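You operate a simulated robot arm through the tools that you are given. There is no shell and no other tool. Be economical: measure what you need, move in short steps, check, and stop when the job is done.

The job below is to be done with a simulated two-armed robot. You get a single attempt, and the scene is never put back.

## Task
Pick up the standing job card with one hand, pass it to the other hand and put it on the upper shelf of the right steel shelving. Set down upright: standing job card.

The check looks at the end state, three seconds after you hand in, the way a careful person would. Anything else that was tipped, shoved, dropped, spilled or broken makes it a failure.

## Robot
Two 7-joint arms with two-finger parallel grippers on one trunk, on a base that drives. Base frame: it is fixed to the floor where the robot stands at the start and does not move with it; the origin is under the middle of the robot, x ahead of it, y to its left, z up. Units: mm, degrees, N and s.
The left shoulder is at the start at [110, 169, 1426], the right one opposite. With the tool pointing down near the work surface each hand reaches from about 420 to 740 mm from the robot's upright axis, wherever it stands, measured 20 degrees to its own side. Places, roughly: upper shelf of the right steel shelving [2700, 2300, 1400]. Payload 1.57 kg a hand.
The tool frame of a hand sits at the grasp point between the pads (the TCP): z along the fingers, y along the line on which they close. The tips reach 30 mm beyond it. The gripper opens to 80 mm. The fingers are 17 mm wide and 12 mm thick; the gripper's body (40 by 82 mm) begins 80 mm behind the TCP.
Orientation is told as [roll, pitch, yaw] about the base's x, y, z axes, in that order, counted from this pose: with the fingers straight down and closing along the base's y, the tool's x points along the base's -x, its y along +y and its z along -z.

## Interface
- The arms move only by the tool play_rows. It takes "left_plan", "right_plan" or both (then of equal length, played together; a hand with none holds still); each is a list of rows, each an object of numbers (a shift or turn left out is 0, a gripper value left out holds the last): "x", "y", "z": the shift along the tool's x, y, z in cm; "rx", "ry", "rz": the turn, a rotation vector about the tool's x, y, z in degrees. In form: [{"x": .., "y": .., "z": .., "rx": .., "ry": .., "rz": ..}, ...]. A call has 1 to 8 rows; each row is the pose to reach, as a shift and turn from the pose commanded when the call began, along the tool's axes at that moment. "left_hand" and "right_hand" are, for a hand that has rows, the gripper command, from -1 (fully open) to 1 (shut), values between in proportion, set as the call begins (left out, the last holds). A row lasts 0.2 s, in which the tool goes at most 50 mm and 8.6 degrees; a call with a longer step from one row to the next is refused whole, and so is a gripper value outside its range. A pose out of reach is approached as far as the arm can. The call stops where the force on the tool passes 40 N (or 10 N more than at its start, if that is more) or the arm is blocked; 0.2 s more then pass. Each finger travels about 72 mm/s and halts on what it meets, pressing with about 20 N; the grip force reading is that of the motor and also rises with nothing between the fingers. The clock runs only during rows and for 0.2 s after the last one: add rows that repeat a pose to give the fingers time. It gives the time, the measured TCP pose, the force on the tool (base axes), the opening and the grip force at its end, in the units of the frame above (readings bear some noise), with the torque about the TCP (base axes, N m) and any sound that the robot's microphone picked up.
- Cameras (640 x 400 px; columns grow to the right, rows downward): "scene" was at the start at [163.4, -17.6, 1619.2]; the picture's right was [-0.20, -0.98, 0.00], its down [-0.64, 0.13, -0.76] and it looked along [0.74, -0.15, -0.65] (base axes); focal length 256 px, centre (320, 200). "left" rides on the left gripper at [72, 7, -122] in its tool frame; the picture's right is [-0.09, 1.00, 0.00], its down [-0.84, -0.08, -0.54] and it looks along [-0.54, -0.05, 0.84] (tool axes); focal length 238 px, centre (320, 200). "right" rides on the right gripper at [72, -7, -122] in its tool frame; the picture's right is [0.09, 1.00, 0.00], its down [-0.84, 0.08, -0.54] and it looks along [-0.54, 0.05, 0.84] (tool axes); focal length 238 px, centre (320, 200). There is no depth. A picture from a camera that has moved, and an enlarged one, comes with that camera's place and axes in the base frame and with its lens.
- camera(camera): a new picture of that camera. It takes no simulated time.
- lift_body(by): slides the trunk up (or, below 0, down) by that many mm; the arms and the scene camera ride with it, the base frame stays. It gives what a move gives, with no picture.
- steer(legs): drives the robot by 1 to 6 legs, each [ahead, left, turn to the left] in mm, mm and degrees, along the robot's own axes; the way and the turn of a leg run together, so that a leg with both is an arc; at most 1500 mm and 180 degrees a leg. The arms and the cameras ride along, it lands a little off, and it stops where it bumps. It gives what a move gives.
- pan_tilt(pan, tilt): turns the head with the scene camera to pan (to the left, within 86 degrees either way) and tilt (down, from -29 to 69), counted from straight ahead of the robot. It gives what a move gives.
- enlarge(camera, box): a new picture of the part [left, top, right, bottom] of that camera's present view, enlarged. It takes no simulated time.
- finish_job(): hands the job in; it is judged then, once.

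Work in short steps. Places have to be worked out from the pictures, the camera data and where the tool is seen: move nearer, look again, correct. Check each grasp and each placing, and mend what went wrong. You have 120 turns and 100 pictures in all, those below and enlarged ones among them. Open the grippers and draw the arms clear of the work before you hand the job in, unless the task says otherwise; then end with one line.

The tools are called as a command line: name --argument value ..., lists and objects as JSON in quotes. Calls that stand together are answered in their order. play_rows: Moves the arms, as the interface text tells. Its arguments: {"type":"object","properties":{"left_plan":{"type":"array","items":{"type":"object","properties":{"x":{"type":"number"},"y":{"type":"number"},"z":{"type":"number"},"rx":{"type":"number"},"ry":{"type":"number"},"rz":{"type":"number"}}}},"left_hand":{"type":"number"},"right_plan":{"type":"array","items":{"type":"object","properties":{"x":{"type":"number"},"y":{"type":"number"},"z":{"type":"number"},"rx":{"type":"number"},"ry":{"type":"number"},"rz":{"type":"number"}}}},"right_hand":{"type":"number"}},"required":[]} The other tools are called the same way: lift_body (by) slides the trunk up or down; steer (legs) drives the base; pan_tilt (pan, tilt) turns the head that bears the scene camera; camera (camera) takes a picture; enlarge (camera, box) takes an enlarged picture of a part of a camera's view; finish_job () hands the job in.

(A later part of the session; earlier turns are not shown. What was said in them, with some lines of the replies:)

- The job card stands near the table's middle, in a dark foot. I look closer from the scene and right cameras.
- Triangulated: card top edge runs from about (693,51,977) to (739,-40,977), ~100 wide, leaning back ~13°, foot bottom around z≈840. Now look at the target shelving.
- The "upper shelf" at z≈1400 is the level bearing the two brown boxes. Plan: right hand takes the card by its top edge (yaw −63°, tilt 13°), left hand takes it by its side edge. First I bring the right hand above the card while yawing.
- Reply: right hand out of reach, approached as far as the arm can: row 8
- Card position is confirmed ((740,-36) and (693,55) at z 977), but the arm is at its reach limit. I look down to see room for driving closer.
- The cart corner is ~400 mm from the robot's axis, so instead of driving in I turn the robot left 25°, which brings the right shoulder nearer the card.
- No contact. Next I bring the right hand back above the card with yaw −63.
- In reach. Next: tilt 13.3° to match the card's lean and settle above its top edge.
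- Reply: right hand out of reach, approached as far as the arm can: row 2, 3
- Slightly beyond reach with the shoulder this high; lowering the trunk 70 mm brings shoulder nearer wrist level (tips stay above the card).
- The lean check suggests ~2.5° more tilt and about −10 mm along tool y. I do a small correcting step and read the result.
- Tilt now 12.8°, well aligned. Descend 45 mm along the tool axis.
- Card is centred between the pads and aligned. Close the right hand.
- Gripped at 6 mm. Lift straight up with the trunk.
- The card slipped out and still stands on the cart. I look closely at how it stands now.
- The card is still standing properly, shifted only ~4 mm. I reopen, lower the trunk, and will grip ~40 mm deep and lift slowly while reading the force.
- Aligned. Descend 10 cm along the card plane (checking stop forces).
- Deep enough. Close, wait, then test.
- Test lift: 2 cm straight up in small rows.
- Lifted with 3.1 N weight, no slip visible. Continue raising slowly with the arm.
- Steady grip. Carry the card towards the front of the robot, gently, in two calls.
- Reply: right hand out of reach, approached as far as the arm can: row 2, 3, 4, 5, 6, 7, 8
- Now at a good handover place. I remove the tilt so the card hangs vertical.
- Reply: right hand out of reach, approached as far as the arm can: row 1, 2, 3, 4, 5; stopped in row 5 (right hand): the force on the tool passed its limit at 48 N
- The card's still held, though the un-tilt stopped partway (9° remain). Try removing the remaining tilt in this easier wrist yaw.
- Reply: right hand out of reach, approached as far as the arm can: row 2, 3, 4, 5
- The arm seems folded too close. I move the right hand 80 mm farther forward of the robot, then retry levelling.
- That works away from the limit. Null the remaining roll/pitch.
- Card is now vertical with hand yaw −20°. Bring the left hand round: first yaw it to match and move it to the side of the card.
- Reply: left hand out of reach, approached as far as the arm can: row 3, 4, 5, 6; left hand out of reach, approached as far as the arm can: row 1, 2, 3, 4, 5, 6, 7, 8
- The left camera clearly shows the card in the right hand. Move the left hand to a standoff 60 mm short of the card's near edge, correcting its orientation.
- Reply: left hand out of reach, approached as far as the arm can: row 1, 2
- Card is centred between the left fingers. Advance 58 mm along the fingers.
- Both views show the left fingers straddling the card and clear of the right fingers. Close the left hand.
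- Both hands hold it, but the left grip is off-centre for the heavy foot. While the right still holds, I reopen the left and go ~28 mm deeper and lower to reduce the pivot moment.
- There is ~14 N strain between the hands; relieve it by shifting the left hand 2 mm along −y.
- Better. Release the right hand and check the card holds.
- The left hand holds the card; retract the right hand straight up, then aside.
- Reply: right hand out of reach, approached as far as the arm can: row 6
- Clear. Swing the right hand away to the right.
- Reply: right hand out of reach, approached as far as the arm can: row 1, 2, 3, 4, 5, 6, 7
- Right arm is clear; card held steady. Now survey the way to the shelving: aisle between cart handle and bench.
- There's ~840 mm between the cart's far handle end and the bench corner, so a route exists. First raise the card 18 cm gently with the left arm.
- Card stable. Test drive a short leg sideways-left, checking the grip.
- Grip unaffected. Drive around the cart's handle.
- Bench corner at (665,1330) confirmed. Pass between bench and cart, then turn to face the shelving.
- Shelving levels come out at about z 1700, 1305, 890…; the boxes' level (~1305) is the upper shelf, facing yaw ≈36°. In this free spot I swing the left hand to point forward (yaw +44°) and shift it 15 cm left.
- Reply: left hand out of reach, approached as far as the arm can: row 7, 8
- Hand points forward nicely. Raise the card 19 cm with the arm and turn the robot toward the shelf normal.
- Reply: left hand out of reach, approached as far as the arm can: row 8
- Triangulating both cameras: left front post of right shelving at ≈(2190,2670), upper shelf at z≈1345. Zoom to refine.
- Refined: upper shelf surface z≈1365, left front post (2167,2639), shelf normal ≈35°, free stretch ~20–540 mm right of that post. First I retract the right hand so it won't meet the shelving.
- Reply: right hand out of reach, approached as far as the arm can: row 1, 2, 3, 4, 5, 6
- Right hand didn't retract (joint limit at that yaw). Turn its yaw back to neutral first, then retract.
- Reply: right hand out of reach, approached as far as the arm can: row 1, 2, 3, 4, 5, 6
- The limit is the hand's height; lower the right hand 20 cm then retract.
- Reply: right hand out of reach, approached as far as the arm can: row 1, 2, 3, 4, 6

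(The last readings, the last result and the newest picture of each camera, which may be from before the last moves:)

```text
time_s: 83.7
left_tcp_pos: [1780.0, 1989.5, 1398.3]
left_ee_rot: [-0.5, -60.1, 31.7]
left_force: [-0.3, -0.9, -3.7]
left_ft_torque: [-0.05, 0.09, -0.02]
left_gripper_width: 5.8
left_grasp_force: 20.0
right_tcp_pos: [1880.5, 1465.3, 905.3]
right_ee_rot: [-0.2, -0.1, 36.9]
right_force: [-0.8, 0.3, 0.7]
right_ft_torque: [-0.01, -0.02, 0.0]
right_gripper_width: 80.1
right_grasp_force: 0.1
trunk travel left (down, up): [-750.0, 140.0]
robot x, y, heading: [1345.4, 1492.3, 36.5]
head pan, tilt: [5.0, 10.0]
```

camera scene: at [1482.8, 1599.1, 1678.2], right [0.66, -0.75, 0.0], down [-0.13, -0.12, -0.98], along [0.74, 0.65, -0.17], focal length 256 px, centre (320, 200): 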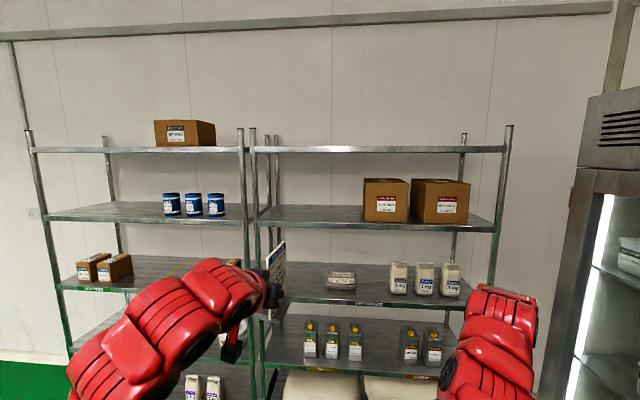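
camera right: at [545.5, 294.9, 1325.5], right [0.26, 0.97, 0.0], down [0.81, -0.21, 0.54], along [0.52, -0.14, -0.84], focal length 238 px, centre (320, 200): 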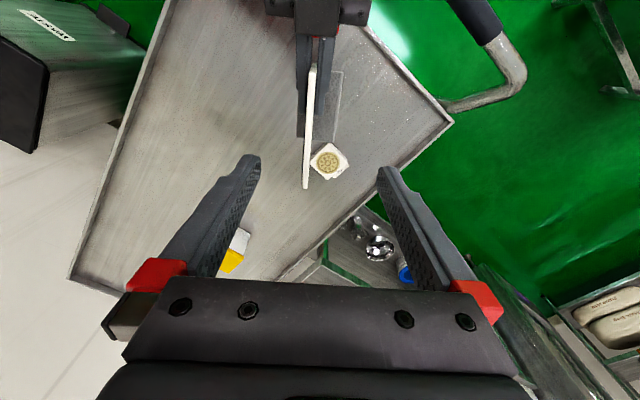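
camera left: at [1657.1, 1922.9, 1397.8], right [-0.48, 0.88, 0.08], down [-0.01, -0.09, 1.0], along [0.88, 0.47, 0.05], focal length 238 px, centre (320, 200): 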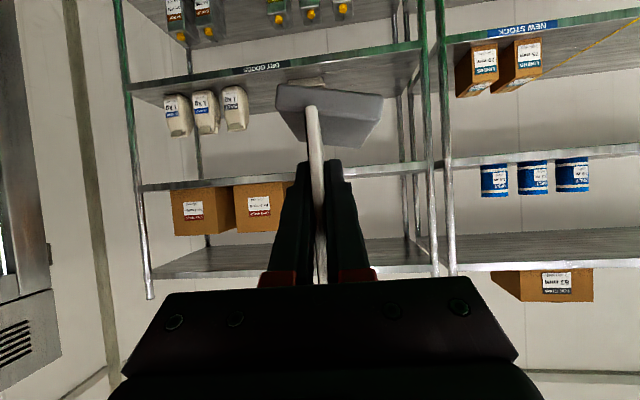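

Right hand is now safely tucked (413 mm ahead). Next level the card's foot by rolling the left hand 12.8° about the card's width axis.

play_rows --left_plan '[{"rx": 1.6, "rz": -2.8}, {"rx": 3.2, "rz": -5.6}, {"rx": 4.8, "rz": -8.4}, {"rx": 6.4, "rz": -11.1}, {"rx": 6.4, "rz": -11.1}]'

camera --camera "left"

```text
time_s: 84.9
left_tcp_pos: [1781.8, 1991.3, 1397.9]
left_ee_rot: [-25.0, -57.6, 52.6]
left_force: [0.1, 0.2, -3.8]
left_ft_torque: [-0.05, 0.05, -0.03]
left_gripper_width: 6.0
left_grasp_force: 19.8
right_tcp_pos: [1880.1, 1464.9, 904.1]
right_ee_rot: [-0.1, 0.0, 36.8]
right_force: [0.1, -0.3, -0.1]
right_ft_torque: [0.01, -0.01, 0.0]
right_gripper_width: 79.9
right_grasp_force: 0.0
trunk travel left (down, up): [-750.0, 140.0]
robot x, y, heading: [1348.7, 1492.1, 36.3]
head pan, tilt: [5.0, 10.0]
```

```text
40 pictures are left
camera left: at [1658.0, 1922.7, 1396.1], right [-0.47, 0.87, -0.15], down [-0.12, 0.1, 0.99], along [0.87, 0.48, 0.06], focal length 238 px, centre (320, 200)
```

left: 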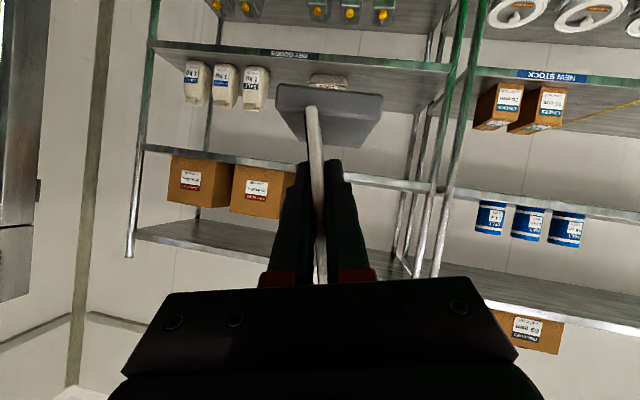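

enlarge --camera "left" --box '[260, 60, 400, 160]'

```text
4.00 times, centred on (330, 110) of left
camera zoom: at [1658.0, 1922.7, 1396.1], right [-0.47, 0.87, -0.15], down [-0.12, 0.1, 0.99], along [0.87, 0.48, 0.06], focal length 953 px, centre (280, 560)
```

zoom: 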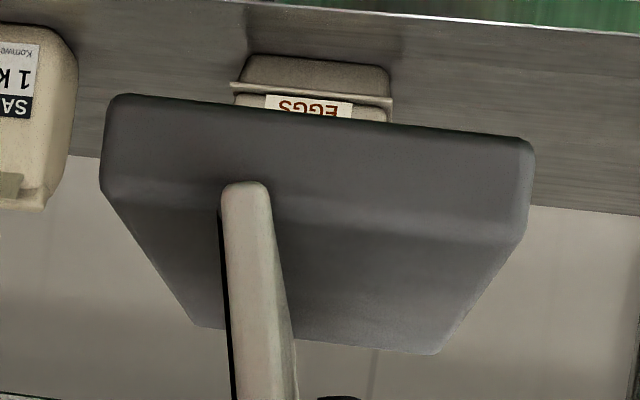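

Foot is level in both directions (bottom ≈52 mm below TCP, i.e. z≈1346), so I must rise ~60 mm. The arm was at its limit, so I use the trunk in a small step and check for slip.

lift_body --by 8

enlarge --camera "left" --box '[260, 60, 400, 160]'

```text
time_s: 85.4
left_tcp_pos: [1782.2, 1990.9, 1407.0]
left_ee_rot: [-25.0, -57.5, 52.7]
left_force: [0.2, 0.4, -3.2]
left_ft_torque: [-0.06, 0.07, -0.01]
left_gripper_width: 6.0
left_grasp_force: 20.2
right_tcp_pos: [1881.0, 1465.0, 912.1]
right_ee_rot: [-0.1, 0.0, 36.9]
right_force: [-0.2, -0.4, -0.6]
right_ft_torque: [0.01, 0.02, -0.02]
right_gripper_width: 80.2
right_grasp_force: 0.1
trunk travel left (down, up): [-758.0, 132.0]
robot x, y, heading: [1347.0, 1490.2, 36.2]
head pan, tilt: [5.0, 10.0]
```

```text
4.00 times, centred on (330, 110) of left
camera zoom: at [1657.8, 1922.7, 1404.2], right [-0.47, 0.87, -0.15], down [-0.12, 0.1, 0.99], along [0.87, 0.48, 0.06], focal length 953 px, centre (280, 560)
```

zoom: 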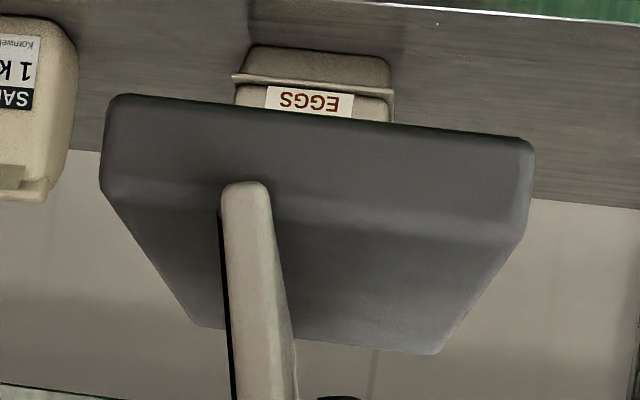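

No slip. Continue up in steps.

lift_body --by 20

enlarge --camera "left" --box '[260, 60, 400, 160]'

```text
time_s: 86.1
left_tcp_pos: [1781.9, 1992.0, 1425.9]
left_ee_rot: [-25.0, -57.6, 52.7]
left_force: [-0.4, -0.2, -3.9]
left_ft_torque: [-0.05, 0.08, 0.01]
left_gripper_width: 5.9
left_grasp_force: 20.2
right_tcp_pos: [1880.9, 1465.0, 929.8]
right_ee_rot: [-0.1, 0.0, 36.7]
right_force: [0.2, -0.1, 0.4]
right_ft_torque: [0.0, 0.02, 0.01]
right_gripper_width: 80.2
right_grasp_force: 0.0
trunk travel left (down, up): [-778.0, 112.0]
robot x, y, heading: [1343.6, 1491.5, 36.3]
head pan, tilt: [5.0, 10.0]
```

```text
4.00 times, centred on (330, 110) of left
camera zoom: at [1658.1, 1923.0, 1424.0], right [-0.47, 0.87, -0.15], down [-0.12, 0.1, 0.99], along [0.87, 0.48, 0.06], focal length 953 px, centre (280, 560)
```

zoom: 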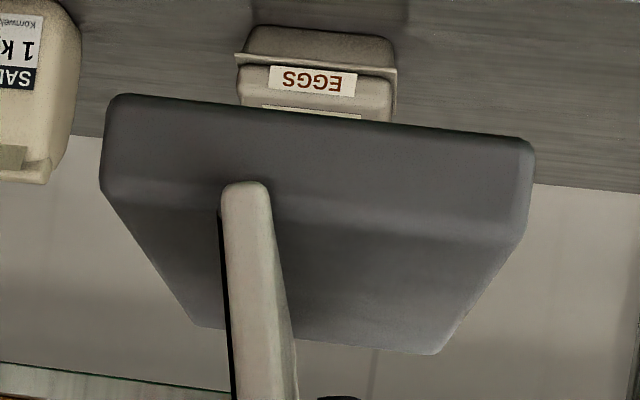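

Still rock-steady. Another 40 mm, then view the approach.

lift_body --by 40

camera --camera "left"

enlarge --camera "scene" --box '[230, 110, 520, 300]'

```text
time_s: 86.9
left_tcp_pos: [1782.2, 1990.6, 1466.6]
left_ee_rot: [-24.9, -57.7, 52.7]
left_force: [-0.3, -0.7, -3.8]
left_ft_torque: [-0.06, 0.08, -0.01]
left_gripper_width: 5.8
left_grasp_force: 19.8
right_tcp_pos: [1881.6, 1464.7, 971.8]
right_ee_rot: [-0.1, 0.0, 36.8]
right_force: [0.2, -0.4, 0.0]
right_ft_torque: [-0.02, 0.01, -0.01]
right_gripper_width: 79.8
right_grasp_force: 0.1
trunk travel left (down, up): [-818.0, 72.0]
robot x, y, heading: [1351.5, 1490.9, 36.4]
head pan, tilt: [5.0, 10.0]
```

```text
36 pictures are left
camera left: at [1658.1, 1923.0, 1464.0], right [-0.47, 0.87, -0.15], down [-0.12, 0.1, 0.99], along [0.87, 0.48, 0.06], focal length 238 px, centre (320, 200)
```

left: 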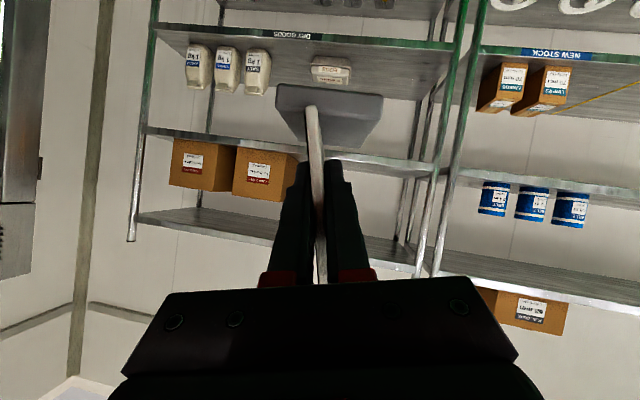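

```text
2.11 times, centred on (375, 205) of scene
camera zoom: at [1483.6, 1599.7, 1746.1], right [0.66, -0.75, 0.0], down [-0.13, -0.12, -0.98], along [0.74, 0.65, -0.17], focal length 538 px, centre (204, 190)
```

zoom: 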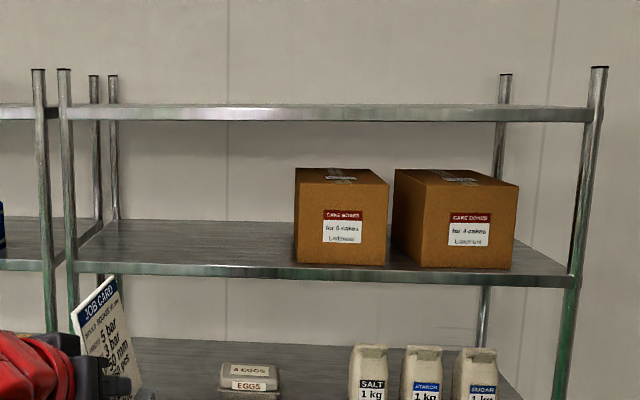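

Shelf re-measured: left end (2172,2625), normal 36°, z≈1366; card bottom now ≈1414. Drive 560 mm nearer, then re-check.

steer --legs '[[560, 20, 0]]'

camera --camera "scene"

camera --camera "left"

```text
time_s: 90.1
left_tcp_pos: [2209.4, 2347.4, 1467.5]
left_ee_rot: [-25.0, -57.5, 53.5]
left_force: [0.2, -0.3, -3.6]
left_ft_torque: [-0.06, 0.09, 0.02]
left_gripper_width: 6.1
left_grasp_force: 20.4
right_tcp_pos: [2316.3, 1822.7, 971.2]
right_ee_rot: [0.0, 0.0, 37.6]
right_force: [0.4, 0.2, 0.0]
right_ft_torque: [0.0, -0.02, 0.02]
right_gripper_width: 79.9
right_grasp_force: 0.0
trunk travel left (down, up): [-818.0, 72.0]
robot x, y, heading: [1780.9, 1841.7, 37.5]
head pan, tilt: [5.0, 10.0]
```

```text
34 pictures are left
camera scene: at [1915.5, 1951.3, 1746.2], right [0.67, -0.74, 0.0], down [-0.13, -0.12, -0.98], along [0.73, 0.66, -0.17], focal length 256 px, centre (320, 200)
```

scene: 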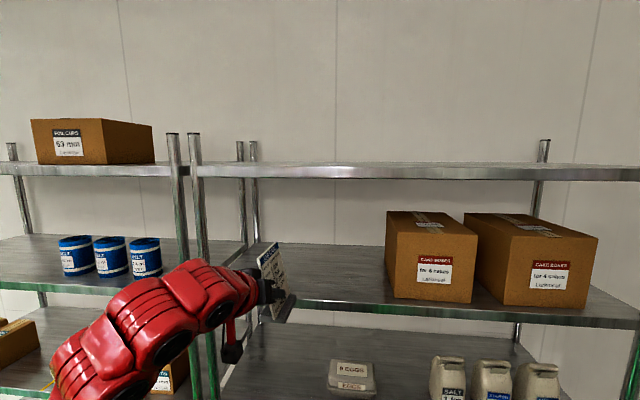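

```text
33 pictures are left
camera left: at [2085.6, 2277.2, 1464.4], right [-0.48, 0.86, -0.15], down [-0.12, 0.1, 0.99], along [0.87, 0.5, 0.06], focal length 238 px, centre (320, 200)
```

left: 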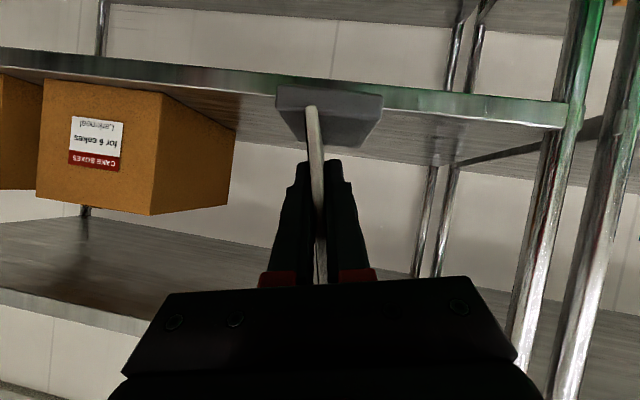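

Card is 50 mm above the shelf plane, lateral position ~246 mm from the left post, TCP 134 mm before the edge. Advance 150 mm and check.

steer --legs '[[150, -4, 0]]'

camera --camera "scene"

camera --camera "left"

```text
time_s: 91.5
left_tcp_pos: [2327.4, 2433.4, 1468.4]
left_ee_rot: [-25.0, -57.8, 53.5]
left_force: [0.1, -0.9, -3.3]
left_ft_torque: [-0.1, 0.08, -0.01]
left_gripper_width: 5.7
left_grasp_force: 20.1
right_tcp_pos: [2435.3, 1908.4, 971.9]
right_ee_rot: [-0.1, -0.1, 37.6]
right_force: [-0.6, -0.4, 0.1]
right_ft_torque: [0.0, 0.0, -0.01]
right_gripper_width: 80.3
right_grasp_force: 0.0
trunk travel left (down, up): [-818.0, 72.0]
robot x, y, heading: [1904.1, 1927.5, 37.4]
head pan, tilt: [5.0, 10.0]
```

```text
32 pictures are left
camera scene: at [2034.0, 2036.8, 1746.4], right [0.67, -0.74, 0.0], down [-0.13, -0.12, -0.98], along [0.73, 0.66, -0.17], focal length 256 px, centre (320, 200)
```

scene: 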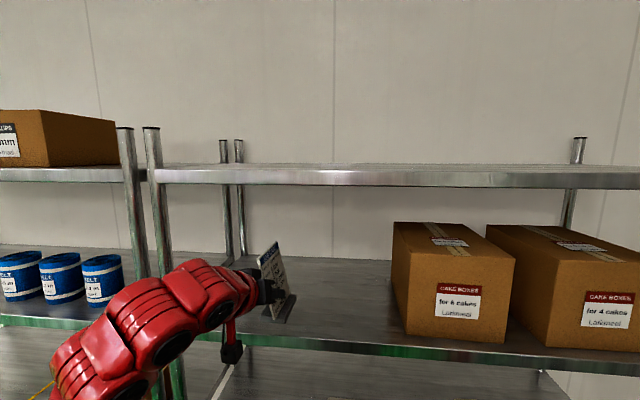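

```text
31 pictures are left
camera left: at [2204.2, 2362.9, 1465.0], right [-0.49, 0.86, -0.15], down [-0.12, 0.1, 0.99], along [0.87, 0.5, 0.06], focal length 238 px, centre (320, 200)
```

left: 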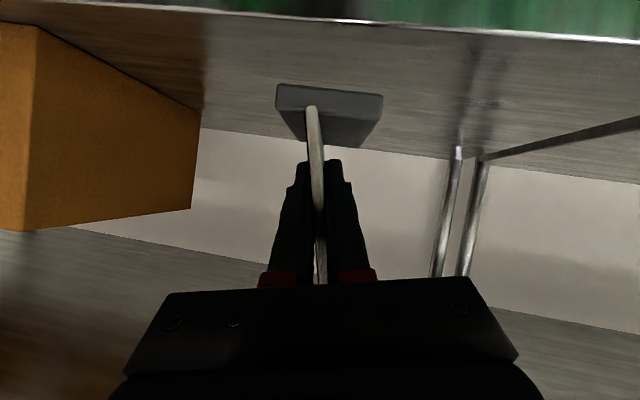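

All clear; advance the last 115 mm.

steer --legs '[[115, -3, 0]]'

camera --camera "scene"

camera --camera "left"

```text
time_s: 92.7
left_tcp_pos: [2421.1, 2497.4, 1467.3]
left_ee_rot: [-25.0, -57.7, 53.3]
left_force: [-0.5, 0.4, -4.6]
left_ft_torque: [-0.04, 0.08, 0.0]
left_gripper_width: 6.1
left_grasp_force: 20.2
right_tcp_pos: [2527.0, 1972.6, 973.2]
right_ee_rot: [0.0, 0.0, 37.5]
right_force: [-0.4, 0.1, 0.1]
right_ft_torque: [0.0, -0.02, 0.0]
right_gripper_width: 80.0
right_grasp_force: 0.0
trunk travel left (down, up): [-818.0, 72.0]
robot x, y, heading: [1996.9, 1995.1, 37.1]
head pan, tilt: [5.0, 10.0]
```

```text
30 pictures are left
camera scene: at [2127.2, 2102.9, 1746.3], right [0.67, -0.74, 0.0], down [-0.13, -0.12, -0.98], along [0.73, 0.66, -0.17], focal length 256 px, centre (320, 200)
```

scene: 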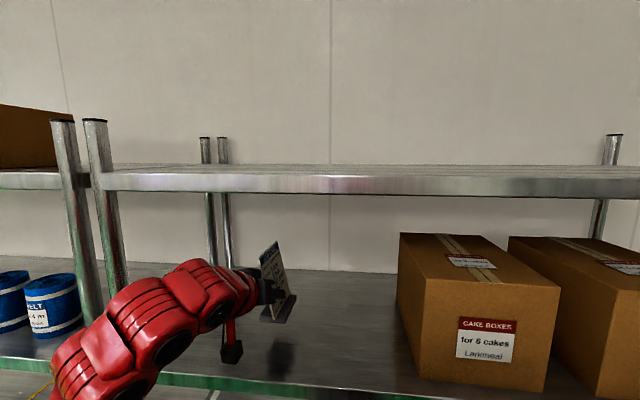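

```text
29 pictures are left
camera left: at [2298.3, 2428.3, 1464.5], right [-0.48, 0.86, -0.15], down [-0.12, 0.1, 0.99], along [0.87, 0.49, 0.06], focal length 238 px, centre (320, 200)
```

left: 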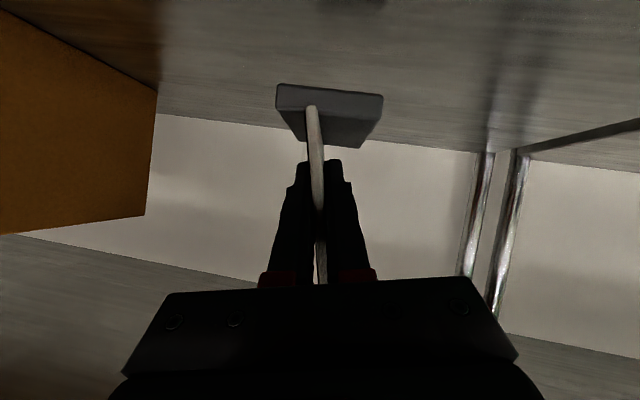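

Position over the shelf is good. Lower with trunk 32 mm, leaving ~15 mm gap.

lift_body --by -32

camera --camera "left"

enlarge --camera "scene" --box '[200, 220, 340, 400]'

```text
time_s: 93.5
left_tcp_pos: [2421.6, 2497.5, 1434.7]
left_ee_rot: [-24.9, -57.6, 53.4]
left_force: [0.0, -0.6, -2.5]
left_ft_torque: [-0.05, 0.11, 0.05]
left_gripper_width: 5.7
left_grasp_force: 20.1
right_tcp_pos: [2527.7, 1973.9, 939.3]
right_ee_rot: [-0.1, 0.0, 37.4]
right_force: [0.2, -0.9, -0.2]
right_ft_torque: [0.0, 0.0, 0.02]
right_gripper_width: 80.0
right_grasp_force: 0.1
trunk travel left (down, up): [-786.0, 104.0]
robot x, y, heading: [1994.5, 1990.6, 37.2]
head pan, tilt: [5.0, 10.0]
```

```text
28 pictures are left
camera left: at [2299.4, 2429.2, 1431.9], right [-0.48, 0.86, -0.15], down [-0.12, 0.1, 0.99], along [0.87, 0.49, 0.06], focal length 238 px, centre (320, 200)
```

left: 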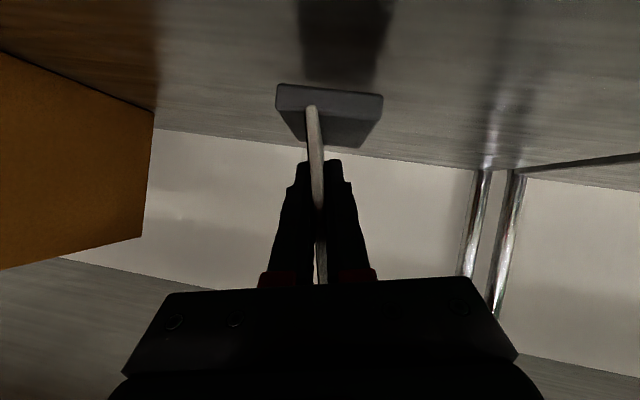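

```text
2.22 times, centred on (270, 310) of scene
camera zoom: at [2128.6, 2103.9, 1714.0], right [0.67, -0.74, 0.0], down [-0.13, -0.12, -0.98], along [0.73, 0.66, -0.17], focal length 568 px, centre (431, -44)
```

zoom: 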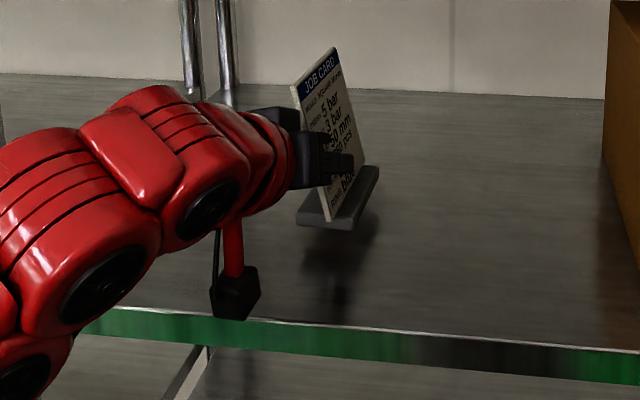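

Gap ≈15 mm. Lower with the arm in fine steps watching force: first 9 mm.

play_rows --left_plan '[{"x": 0.19, "y": 0.05, "z": 0.11}, {"x": 0.38, "y": 0.1, "z": 0.22}, {"x": 0.57, "y": 0.155, "z": 0.325}, {"x": 0.76, "y": 0.207, "z": 0.432}, {"x": 0.76, "y": 0.207, "z": 0.432}]'

enlarge --camera "left" --box '[230, 20, 430, 160]'

```text
time_s: 94.7
left_tcp_pos: [2420.9, 2497.6, 1424.7]
left_ee_rot: [-24.9, -57.6, 53.3]
left_force: [0.5, 0.5, -3.7]
left_ft_torque: [-0.08, 0.07, 0.01]
left_gripper_width: 5.9
left_grasp_force: 19.5
right_tcp_pos: [2528.1, 1974.4, 940.5]
right_ee_rot: [-0.1, -0.1, 37.4]
right_force: [0.3, -0.7, 0.4]
right_ft_torque: [-0.03, 0.02, -0.01]
right_gripper_width: 79.9
right_grasp_force: 0.1
trunk travel left (down, up): [-786.0, 104.0]
robot x, y, heading: [1995.1, 1991.2, 37.1]
head pan, tilt: [5.0, 10.0]
```

```text
2.86 times, centred on (330, 90) of left
camera zoom: at [2298.8, 2428.2, 1423.2], right [-0.48, 0.86, -0.15], down [-0.12, 0.1, 0.99], along [0.87, 0.49, 0.06], focal length 681 px, centre (291, 514)
```

zoom: 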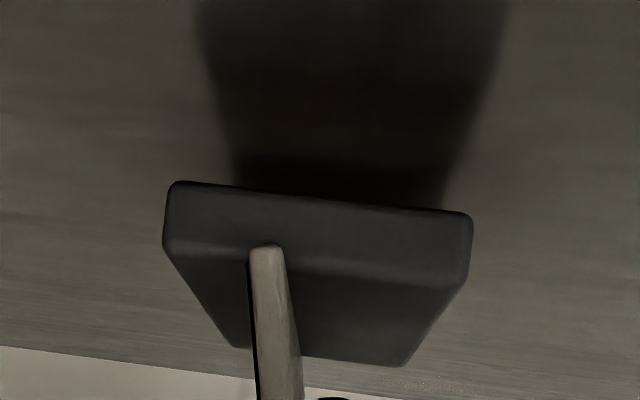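

Still in the air (force −3.7). Another 4 mm.

play_rows --left_plan '[{"x": 0.11, "y": 0.03, "z": 0.062}, {"x": 0.22, "y": 0.06, "z": 0.125}, {"x": 0.337, "y": 0.092, "z": 0.192}, {"x": 0.337, "y": 0.092, "z": 0.192}]'

play_rows --left_plan '[{"x": 0.08, "y": 0.023, "z": 0.048}, {"x": 0.17, "y": 0.046, "z": 0.096}, {"x": 0.253, "y": 0.069, "z": 0.144}, {"x": 0.253, "y": 0.069, "z": 0.144}]'

```text
time_s: 95.7
left_tcp_pos: [2421.0, 2497.9, 1422.9]
left_ee_rot: [-25.0, -57.6, 53.3]
left_force: [0.1, -0.1, -4.1]
left_ft_torque: [-0.05, 0.1, 0.0]
left_gripper_width: 6.0
left_grasp_force: 19.8
right_tcp_pos: [2528.2, 1973.1, 938.9]
right_ee_rot: [-0.2, 0.0, 37.4]
right_force: [-0.4, -0.3, 0.1]
right_ft_torque: [-0.02, -0.02, 0.01]
right_gripper_width: 80.0
right_grasp_force: 0.0
trunk travel left (down, up): [-786.0, 104.0]
robot x, y, heading: [1994.0, 1995.1, 36.9]
head pan, tilt: [5.0, 10.0]
```

```text
time_s: 96.7
left_tcp_pos: [2420.8, 2497.7, 1418.4]
left_ee_rot: [-24.9, -57.6, 53.3]
left_force: [-0.4, 1.0, -3.4]
left_ft_torque: [-0.06, 0.07, 0.01]
left_gripper_width: 5.8
left_grasp_force: 20.3
right_tcp_pos: [2527.4, 1973.6, 939.4]
right_ee_rot: [0.0, 0.1, 37.5]
right_force: [-0.4, 0.5, 1.0]
right_ft_torque: [0.02, -0.03, -0.01]
right_gripper_width: 80.0
right_grasp_force: 0.1
trunk travel left (down, up): [-786.0, 104.0]
robot x, y, heading: [1992.8, 1995.4, 37.1]
head pan, tilt: [5.0, 10.0]
```

enlarge --camera "left" --box '[230, 20, 430, 160]'

```text
2.86 times, centred on (330, 90) of left
camera zoom: at [2298.5, 2428.5, 1416.1], right [-0.48, 0.86, -0.15], down [-0.12, 0.1, 0.99], along [0.87, 0.49, 0.06], focal length 681 px, centre (291, 514)
```

zoom: 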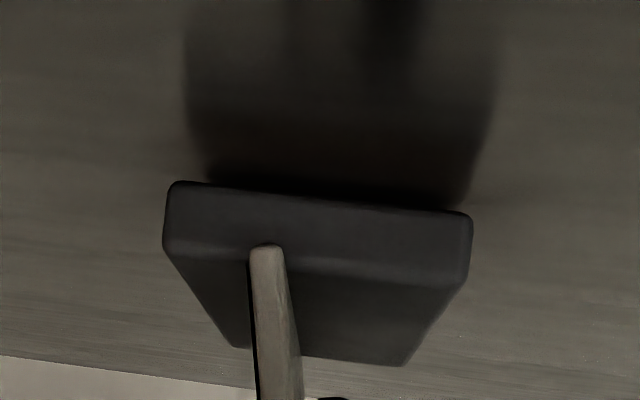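

Shadow has nearly closed onto the foot but force is still −3.4 N. Two more 3 mm steps.

play_rows --left_plan '[{"x": 0.08, "y": 0.023, "z": 0.048}, {"x": 0.17, "y": 0.046, "z": 0.096}, {"x": 0.253, "y": 0.069, "z": 0.144}, {"x": 0.253, "y": 0.069, "z": 0.144}]'

play_rows --left_plan '[{"x": 0.08, "y": 0.023, "z": 0.048}, {"x": 0.17, "y": 0.046, "z": 0.096}, {"x": 0.17, "y": 0.046, "z": 0.096}]'

enlarge --camera "left" --box '[230, 20, 430, 160]'

```text
time_s: 97.7
left_tcp_pos: [2420.9, 2499.4, 1415.8]
left_ee_rot: [-24.8, -57.6, 53.4]
left_force: [-0.2, 1.3, -3.7]
left_ft_torque: [-0.08, 0.07, 0.01]
left_gripper_width: 6.0
left_grasp_force: 20.2
right_tcp_pos: [2527.8, 1972.4, 939.1]
right_ee_rot: [-0.1, -0.1, 37.3]
right_force: [0.3, -0.7, -0.1]
right_ft_torque: [0.0, 0.0, 0.04]
right_gripper_width: 80.1
right_grasp_force: 0.1
trunk travel left (down, up): [-786.0, 104.0]
robot x, y, heading: [1994.0, 1993.4, 37.0]
head pan, tilt: [5.0, 10.0]
```

```text
time_s: 98.5
left_tcp_pos: [2421.6, 2497.2, 1413.2]
left_ee_rot: [-25.0, -57.7, 53.3]
left_force: [0.5, 0.7, -1.2]
left_ft_torque: [-0.02, 0.14, 0.03]
left_gripper_width: 5.9
left_grasp_force: 20.2
right_tcp_pos: [2529.1, 1973.3, 940.0]
right_ee_rot: [0.0, 0.1, 37.4]
right_force: [-0.6, -0.7, 0.7]
right_ft_torque: [0.01, 0.02, 0.01]
right_gripper_width: 79.8
right_grasp_force: 0.0
trunk travel left (down, up): [-786.0, 104.0]
robot x, y, heading: [1993.5, 1993.0, 36.9]
head pan, tilt: [5.0, 10.0]
```

```text
2.86 times, centred on (330, 90) of left
camera zoom: at [2298.9, 2428.3, 1411.0], right [-0.48, 0.86, -0.15], down [-0.12, 0.1, 0.99], along [0.87, 0.49, 0.06], focal length 681 px, centre (291, 514)
```

zoom: 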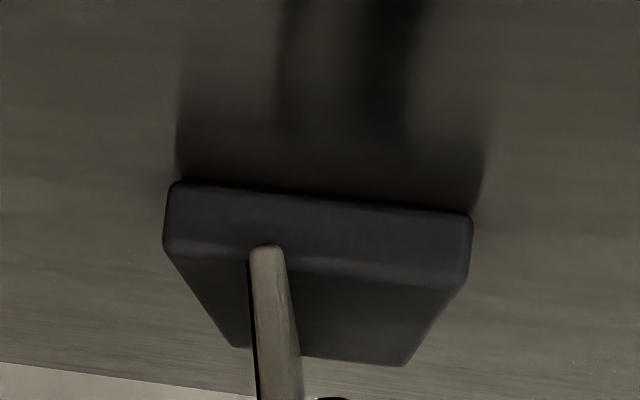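

Contact is beginning (force now −1.2 N). One more 1.5 mm press to seat the foot.

play_rows --left_plan '[{"x": 0.06, "y": 0.017, "z": 0.036}, {"x": 0.126, "y": 0.035, "z": 0.072}, {"x": 0.126, "y": 0.035, "z": 0.072}]'

enlarge --camera "scene" --box '[200, 220, 340, 400]'

```text
time_s: 99.3
left_tcp_pos: [2421.3, 2497.9, 1413.5]
left_ee_rot: [-25.0, -57.8, 53.3]
left_force: [2.0, 2.9, 10.1]
left_ft_torque: [0.24, 0.32, -0.09]
left_gripper_width: 5.9
left_grasp_force: 19.6
right_tcp_pos: [2526.4, 1972.9, 940.6]
right_ee_rot: [-0.1, 0.0, 37.4]
right_force: [0.2, -0.2, -0.4]
right_ft_torque: [-0.01, 0.02, -0.03]
right_gripper_width: 80.2
right_grasp_force: 0.1
trunk travel left (down, up): [-786.0, 104.0]
robot x, y, heading: [1994.6, 1995.8, 36.7]
head pan, tilt: [5.0, 10.0]
```

```text
2.22 times, centred on (270, 310) of scene
camera zoom: at [2127.8, 2102.5, 1714.4], right [0.67, -0.74, 0.0], down [-0.13, -0.12, -0.98], along [0.73, 0.66, -0.17], focal length 568 px, centre (431, -44)
```

zoom: 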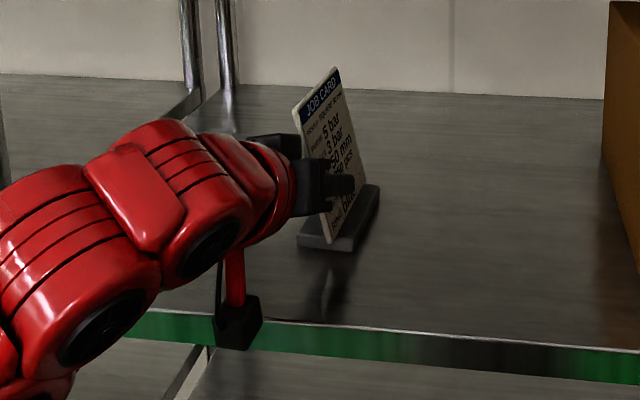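

Foot is flat on the shelf. Ease off 0.8 mm, then open.

play_rows --left_plan '[{"x": -0.067, "y": -0.018, "z": -0.038}, {"x": -0.067, "y": -0.018, "z": -0.038}]'

play_rows --left_plan '[{}, {}, {}, {}, {}]' --left_hand -1

camera --camera "left"

enlarge --camera "scene" --box '[200, 220, 340, 400]'

```text
time_s: 99.9
left_tcp_pos: [2421.8, 2497.7, 1413.1]
left_ee_rot: [-25.0, -57.6, 53.3]
left_force: [3.6, 1.8, 8.3]
left_ft_torque: [0.19, 0.27, -0.11]
left_gripper_width: 5.9
left_grasp_force: 20.0
right_tcp_pos: [2527.2, 1972.3, 939.3]
right_ee_rot: [-0.1, 0.0, 37.4]
right_force: [0.5, -0.1, -0.9]
right_ft_torque: [0.01, -0.01, -0.01]
right_gripper_width: 80.1
right_grasp_force: 0.2
trunk travel left (down, up): [-786.0, 104.0]
robot x, y, heading: [1994.4, 1995.2, 37.1]
head pan, tilt: [5.0, 10.0]
```

```text
time_s: 101.1
left_tcp_pos: [2422.0, 2498.6, 1414.3]
left_ee_rot: [-25.0, -57.6, 53.2]
left_force: [-0.3, 0.0, 0.4]
left_ft_torque: [0.01, 0.01, -0.04]
left_gripper_width: 79.9
left_grasp_force: 0.0
right_tcp_pos: [2527.3, 1974.1, 939.7]
right_ee_rot: [-0.2, -0.1, 37.4]
right_force: [0.0, 0.1, -0.2]
right_ft_torque: [-0.01, 0.01, 0.01]
right_gripper_width: 80.0
right_grasp_force: 0.1
trunk travel left (down, up): [-786.0, 104.0]
robot x, y, heading: [1995.0, 1995.5, 37.1]
head pan, tilt: [5.0, 10.0]
```

```text
22 pictures are left
camera left: at [2298.5, 2428.3, 1410.7], right [-0.48, 0.86, -0.15], down [-0.12, 0.1, 0.99], along [0.87, 0.49, 0.06], focal length 238 px, centre (320, 200)
```

left: 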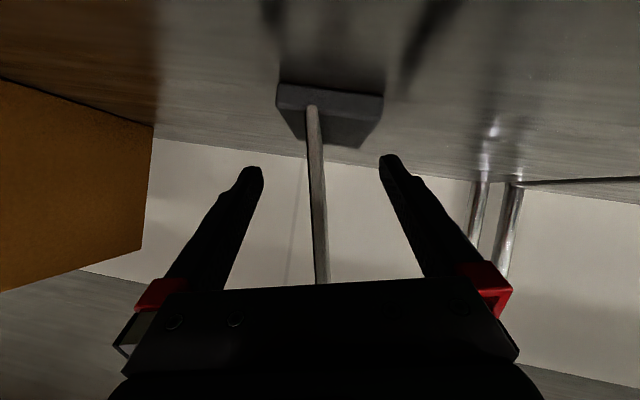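

```text
2.22 times, centred on (270, 310) of scene
camera zoom: at [2127.8, 2103.1, 1714.2], right [0.67, -0.74, 0.0], down [-0.13, -0.12, -0.98], along [0.73, 0.66, -0.17], focal length 568 px, centre (431, -44)
```

zoom: 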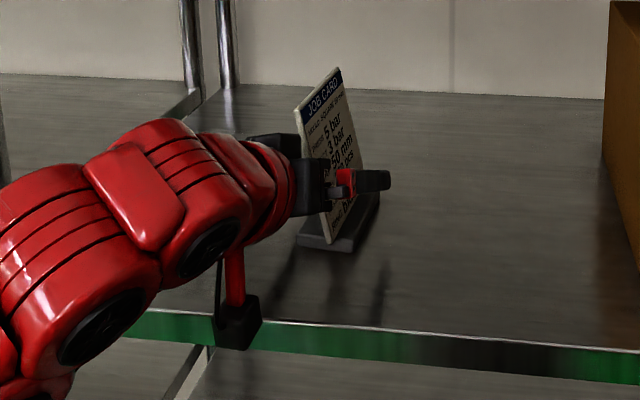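

Card stands upright and free. Back the robot straight out along the card plane.

steer --legs '[[-150, 14, 0]]'

camera --camera "left"

```text
time_s: 102.5
left_tcp_pos: [2289.7, 2421.1, 1413.2]
left_ee_rot: [-24.9, -57.4, 53.7]
left_force: [0.0, 0.0, 0.0]
left_ft_torque: [0.0, -0.03, -0.01]
left_gripper_width: 80.0
left_grasp_force: 0.1
right_tcp_pos: [2400.9, 1898.1, 940.1]
right_ee_rot: [-0.1, 0.1, 37.9]
right_force: [0.1, 0.1, -0.6]
right_ft_torque: [0.0, 0.03, -0.02]
right_gripper_width: 80.0
right_grasp_force: 0.1
trunk travel left (down, up): [-786.0, 104.0]
robot x, y, heading: [1867.7, 1913.9, 37.5]
head pan, tilt: [5.0, 10.0]
```

```text
20 pictures are left
camera left: at [2167.9, 2351.3, 1410.1], right [-0.49, 0.86, -0.15], down [-0.12, 0.1, 0.99], along [0.86, 0.5, 0.06], focal length 238 px, centre (320, 200)
```

left: 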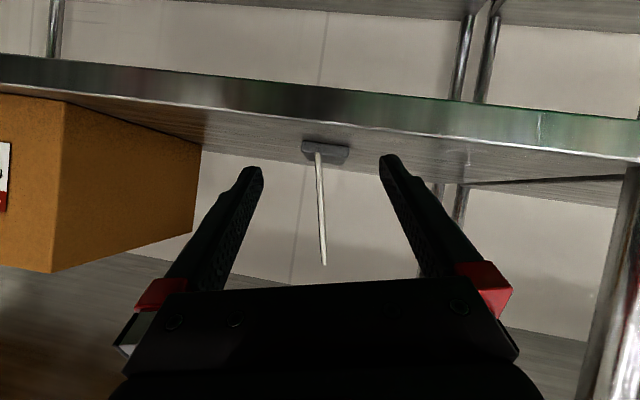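

Card remains standing behind the fingers. Back off further and take a final look.

steer --legs '[[-350, 0, 0]]'

camera --camera "scene"

enlarge --camera "scene" --box '[250, 150, 450, 300]'

```text
time_s: 104.8
left_tcp_pos: [2002.6, 2204.8, 1412.4]
left_ee_rot: [-24.9, -57.6, 54.1]
left_force: [-0.8, 0.2, 0.2]
left_ft_torque: [-0.01, 0.0, 0.03]
left_gripper_width: 80.2
left_grasp_force: 0.1
right_tcp_pos: [2115.9, 1680.9, 941.0]
right_ee_rot: [-0.1, 0.0, 38.2]
right_force: [0.1, 0.9, 0.3]
right_ft_torque: [0.0, -0.01, -0.01]
right_gripper_width: 79.9
right_grasp_force: 0.0
trunk travel left (down, up): [-786.0, 104.0]
robot x, y, heading: [1581.4, 1695.6, 37.9]
head pan, tilt: [5.0, 10.0]
```

```text
19 pictures are left
camera scene: at [1714.8, 1806.2, 1714.1], right [0.68, -0.73, 0.0], down [-0.13, -0.12, -0.98], along [0.72, 0.67, -0.17], focal length 256 px, centre (320, 200)
```

scene: 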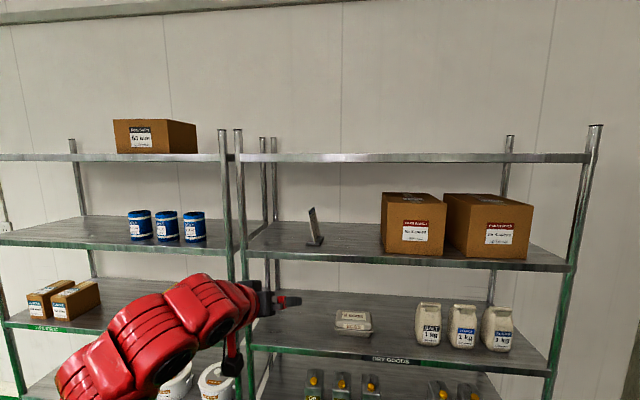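

```text
2.67 times, centred on (350, 225) of scene
camera zoom: at [1714.8, 1806.2, 1714.1], right [0.68, -0.73, 0.0], down [-0.13, -0.12, -0.98], along [0.72, 0.67, -0.17], focal length 681 px, centre (240, 133)
```

zoom: 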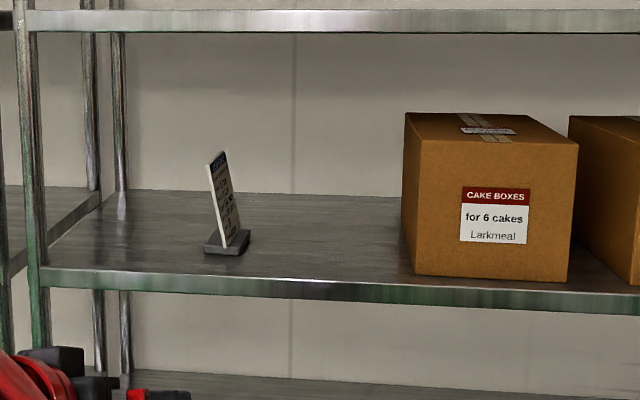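

The card stands upright on the upper shelf of the right shelving, nothing around it has moved, and both grippers are open and clear. Handing in.

finish_job

```text
The job is handed in.
```

The job card is standing upright on the upper shelf of the right steel shelving, after the right hand picked it up and passed it to the left. The first lift slipped and left it standing on the cart; the second grip held, and nothing else was moved.
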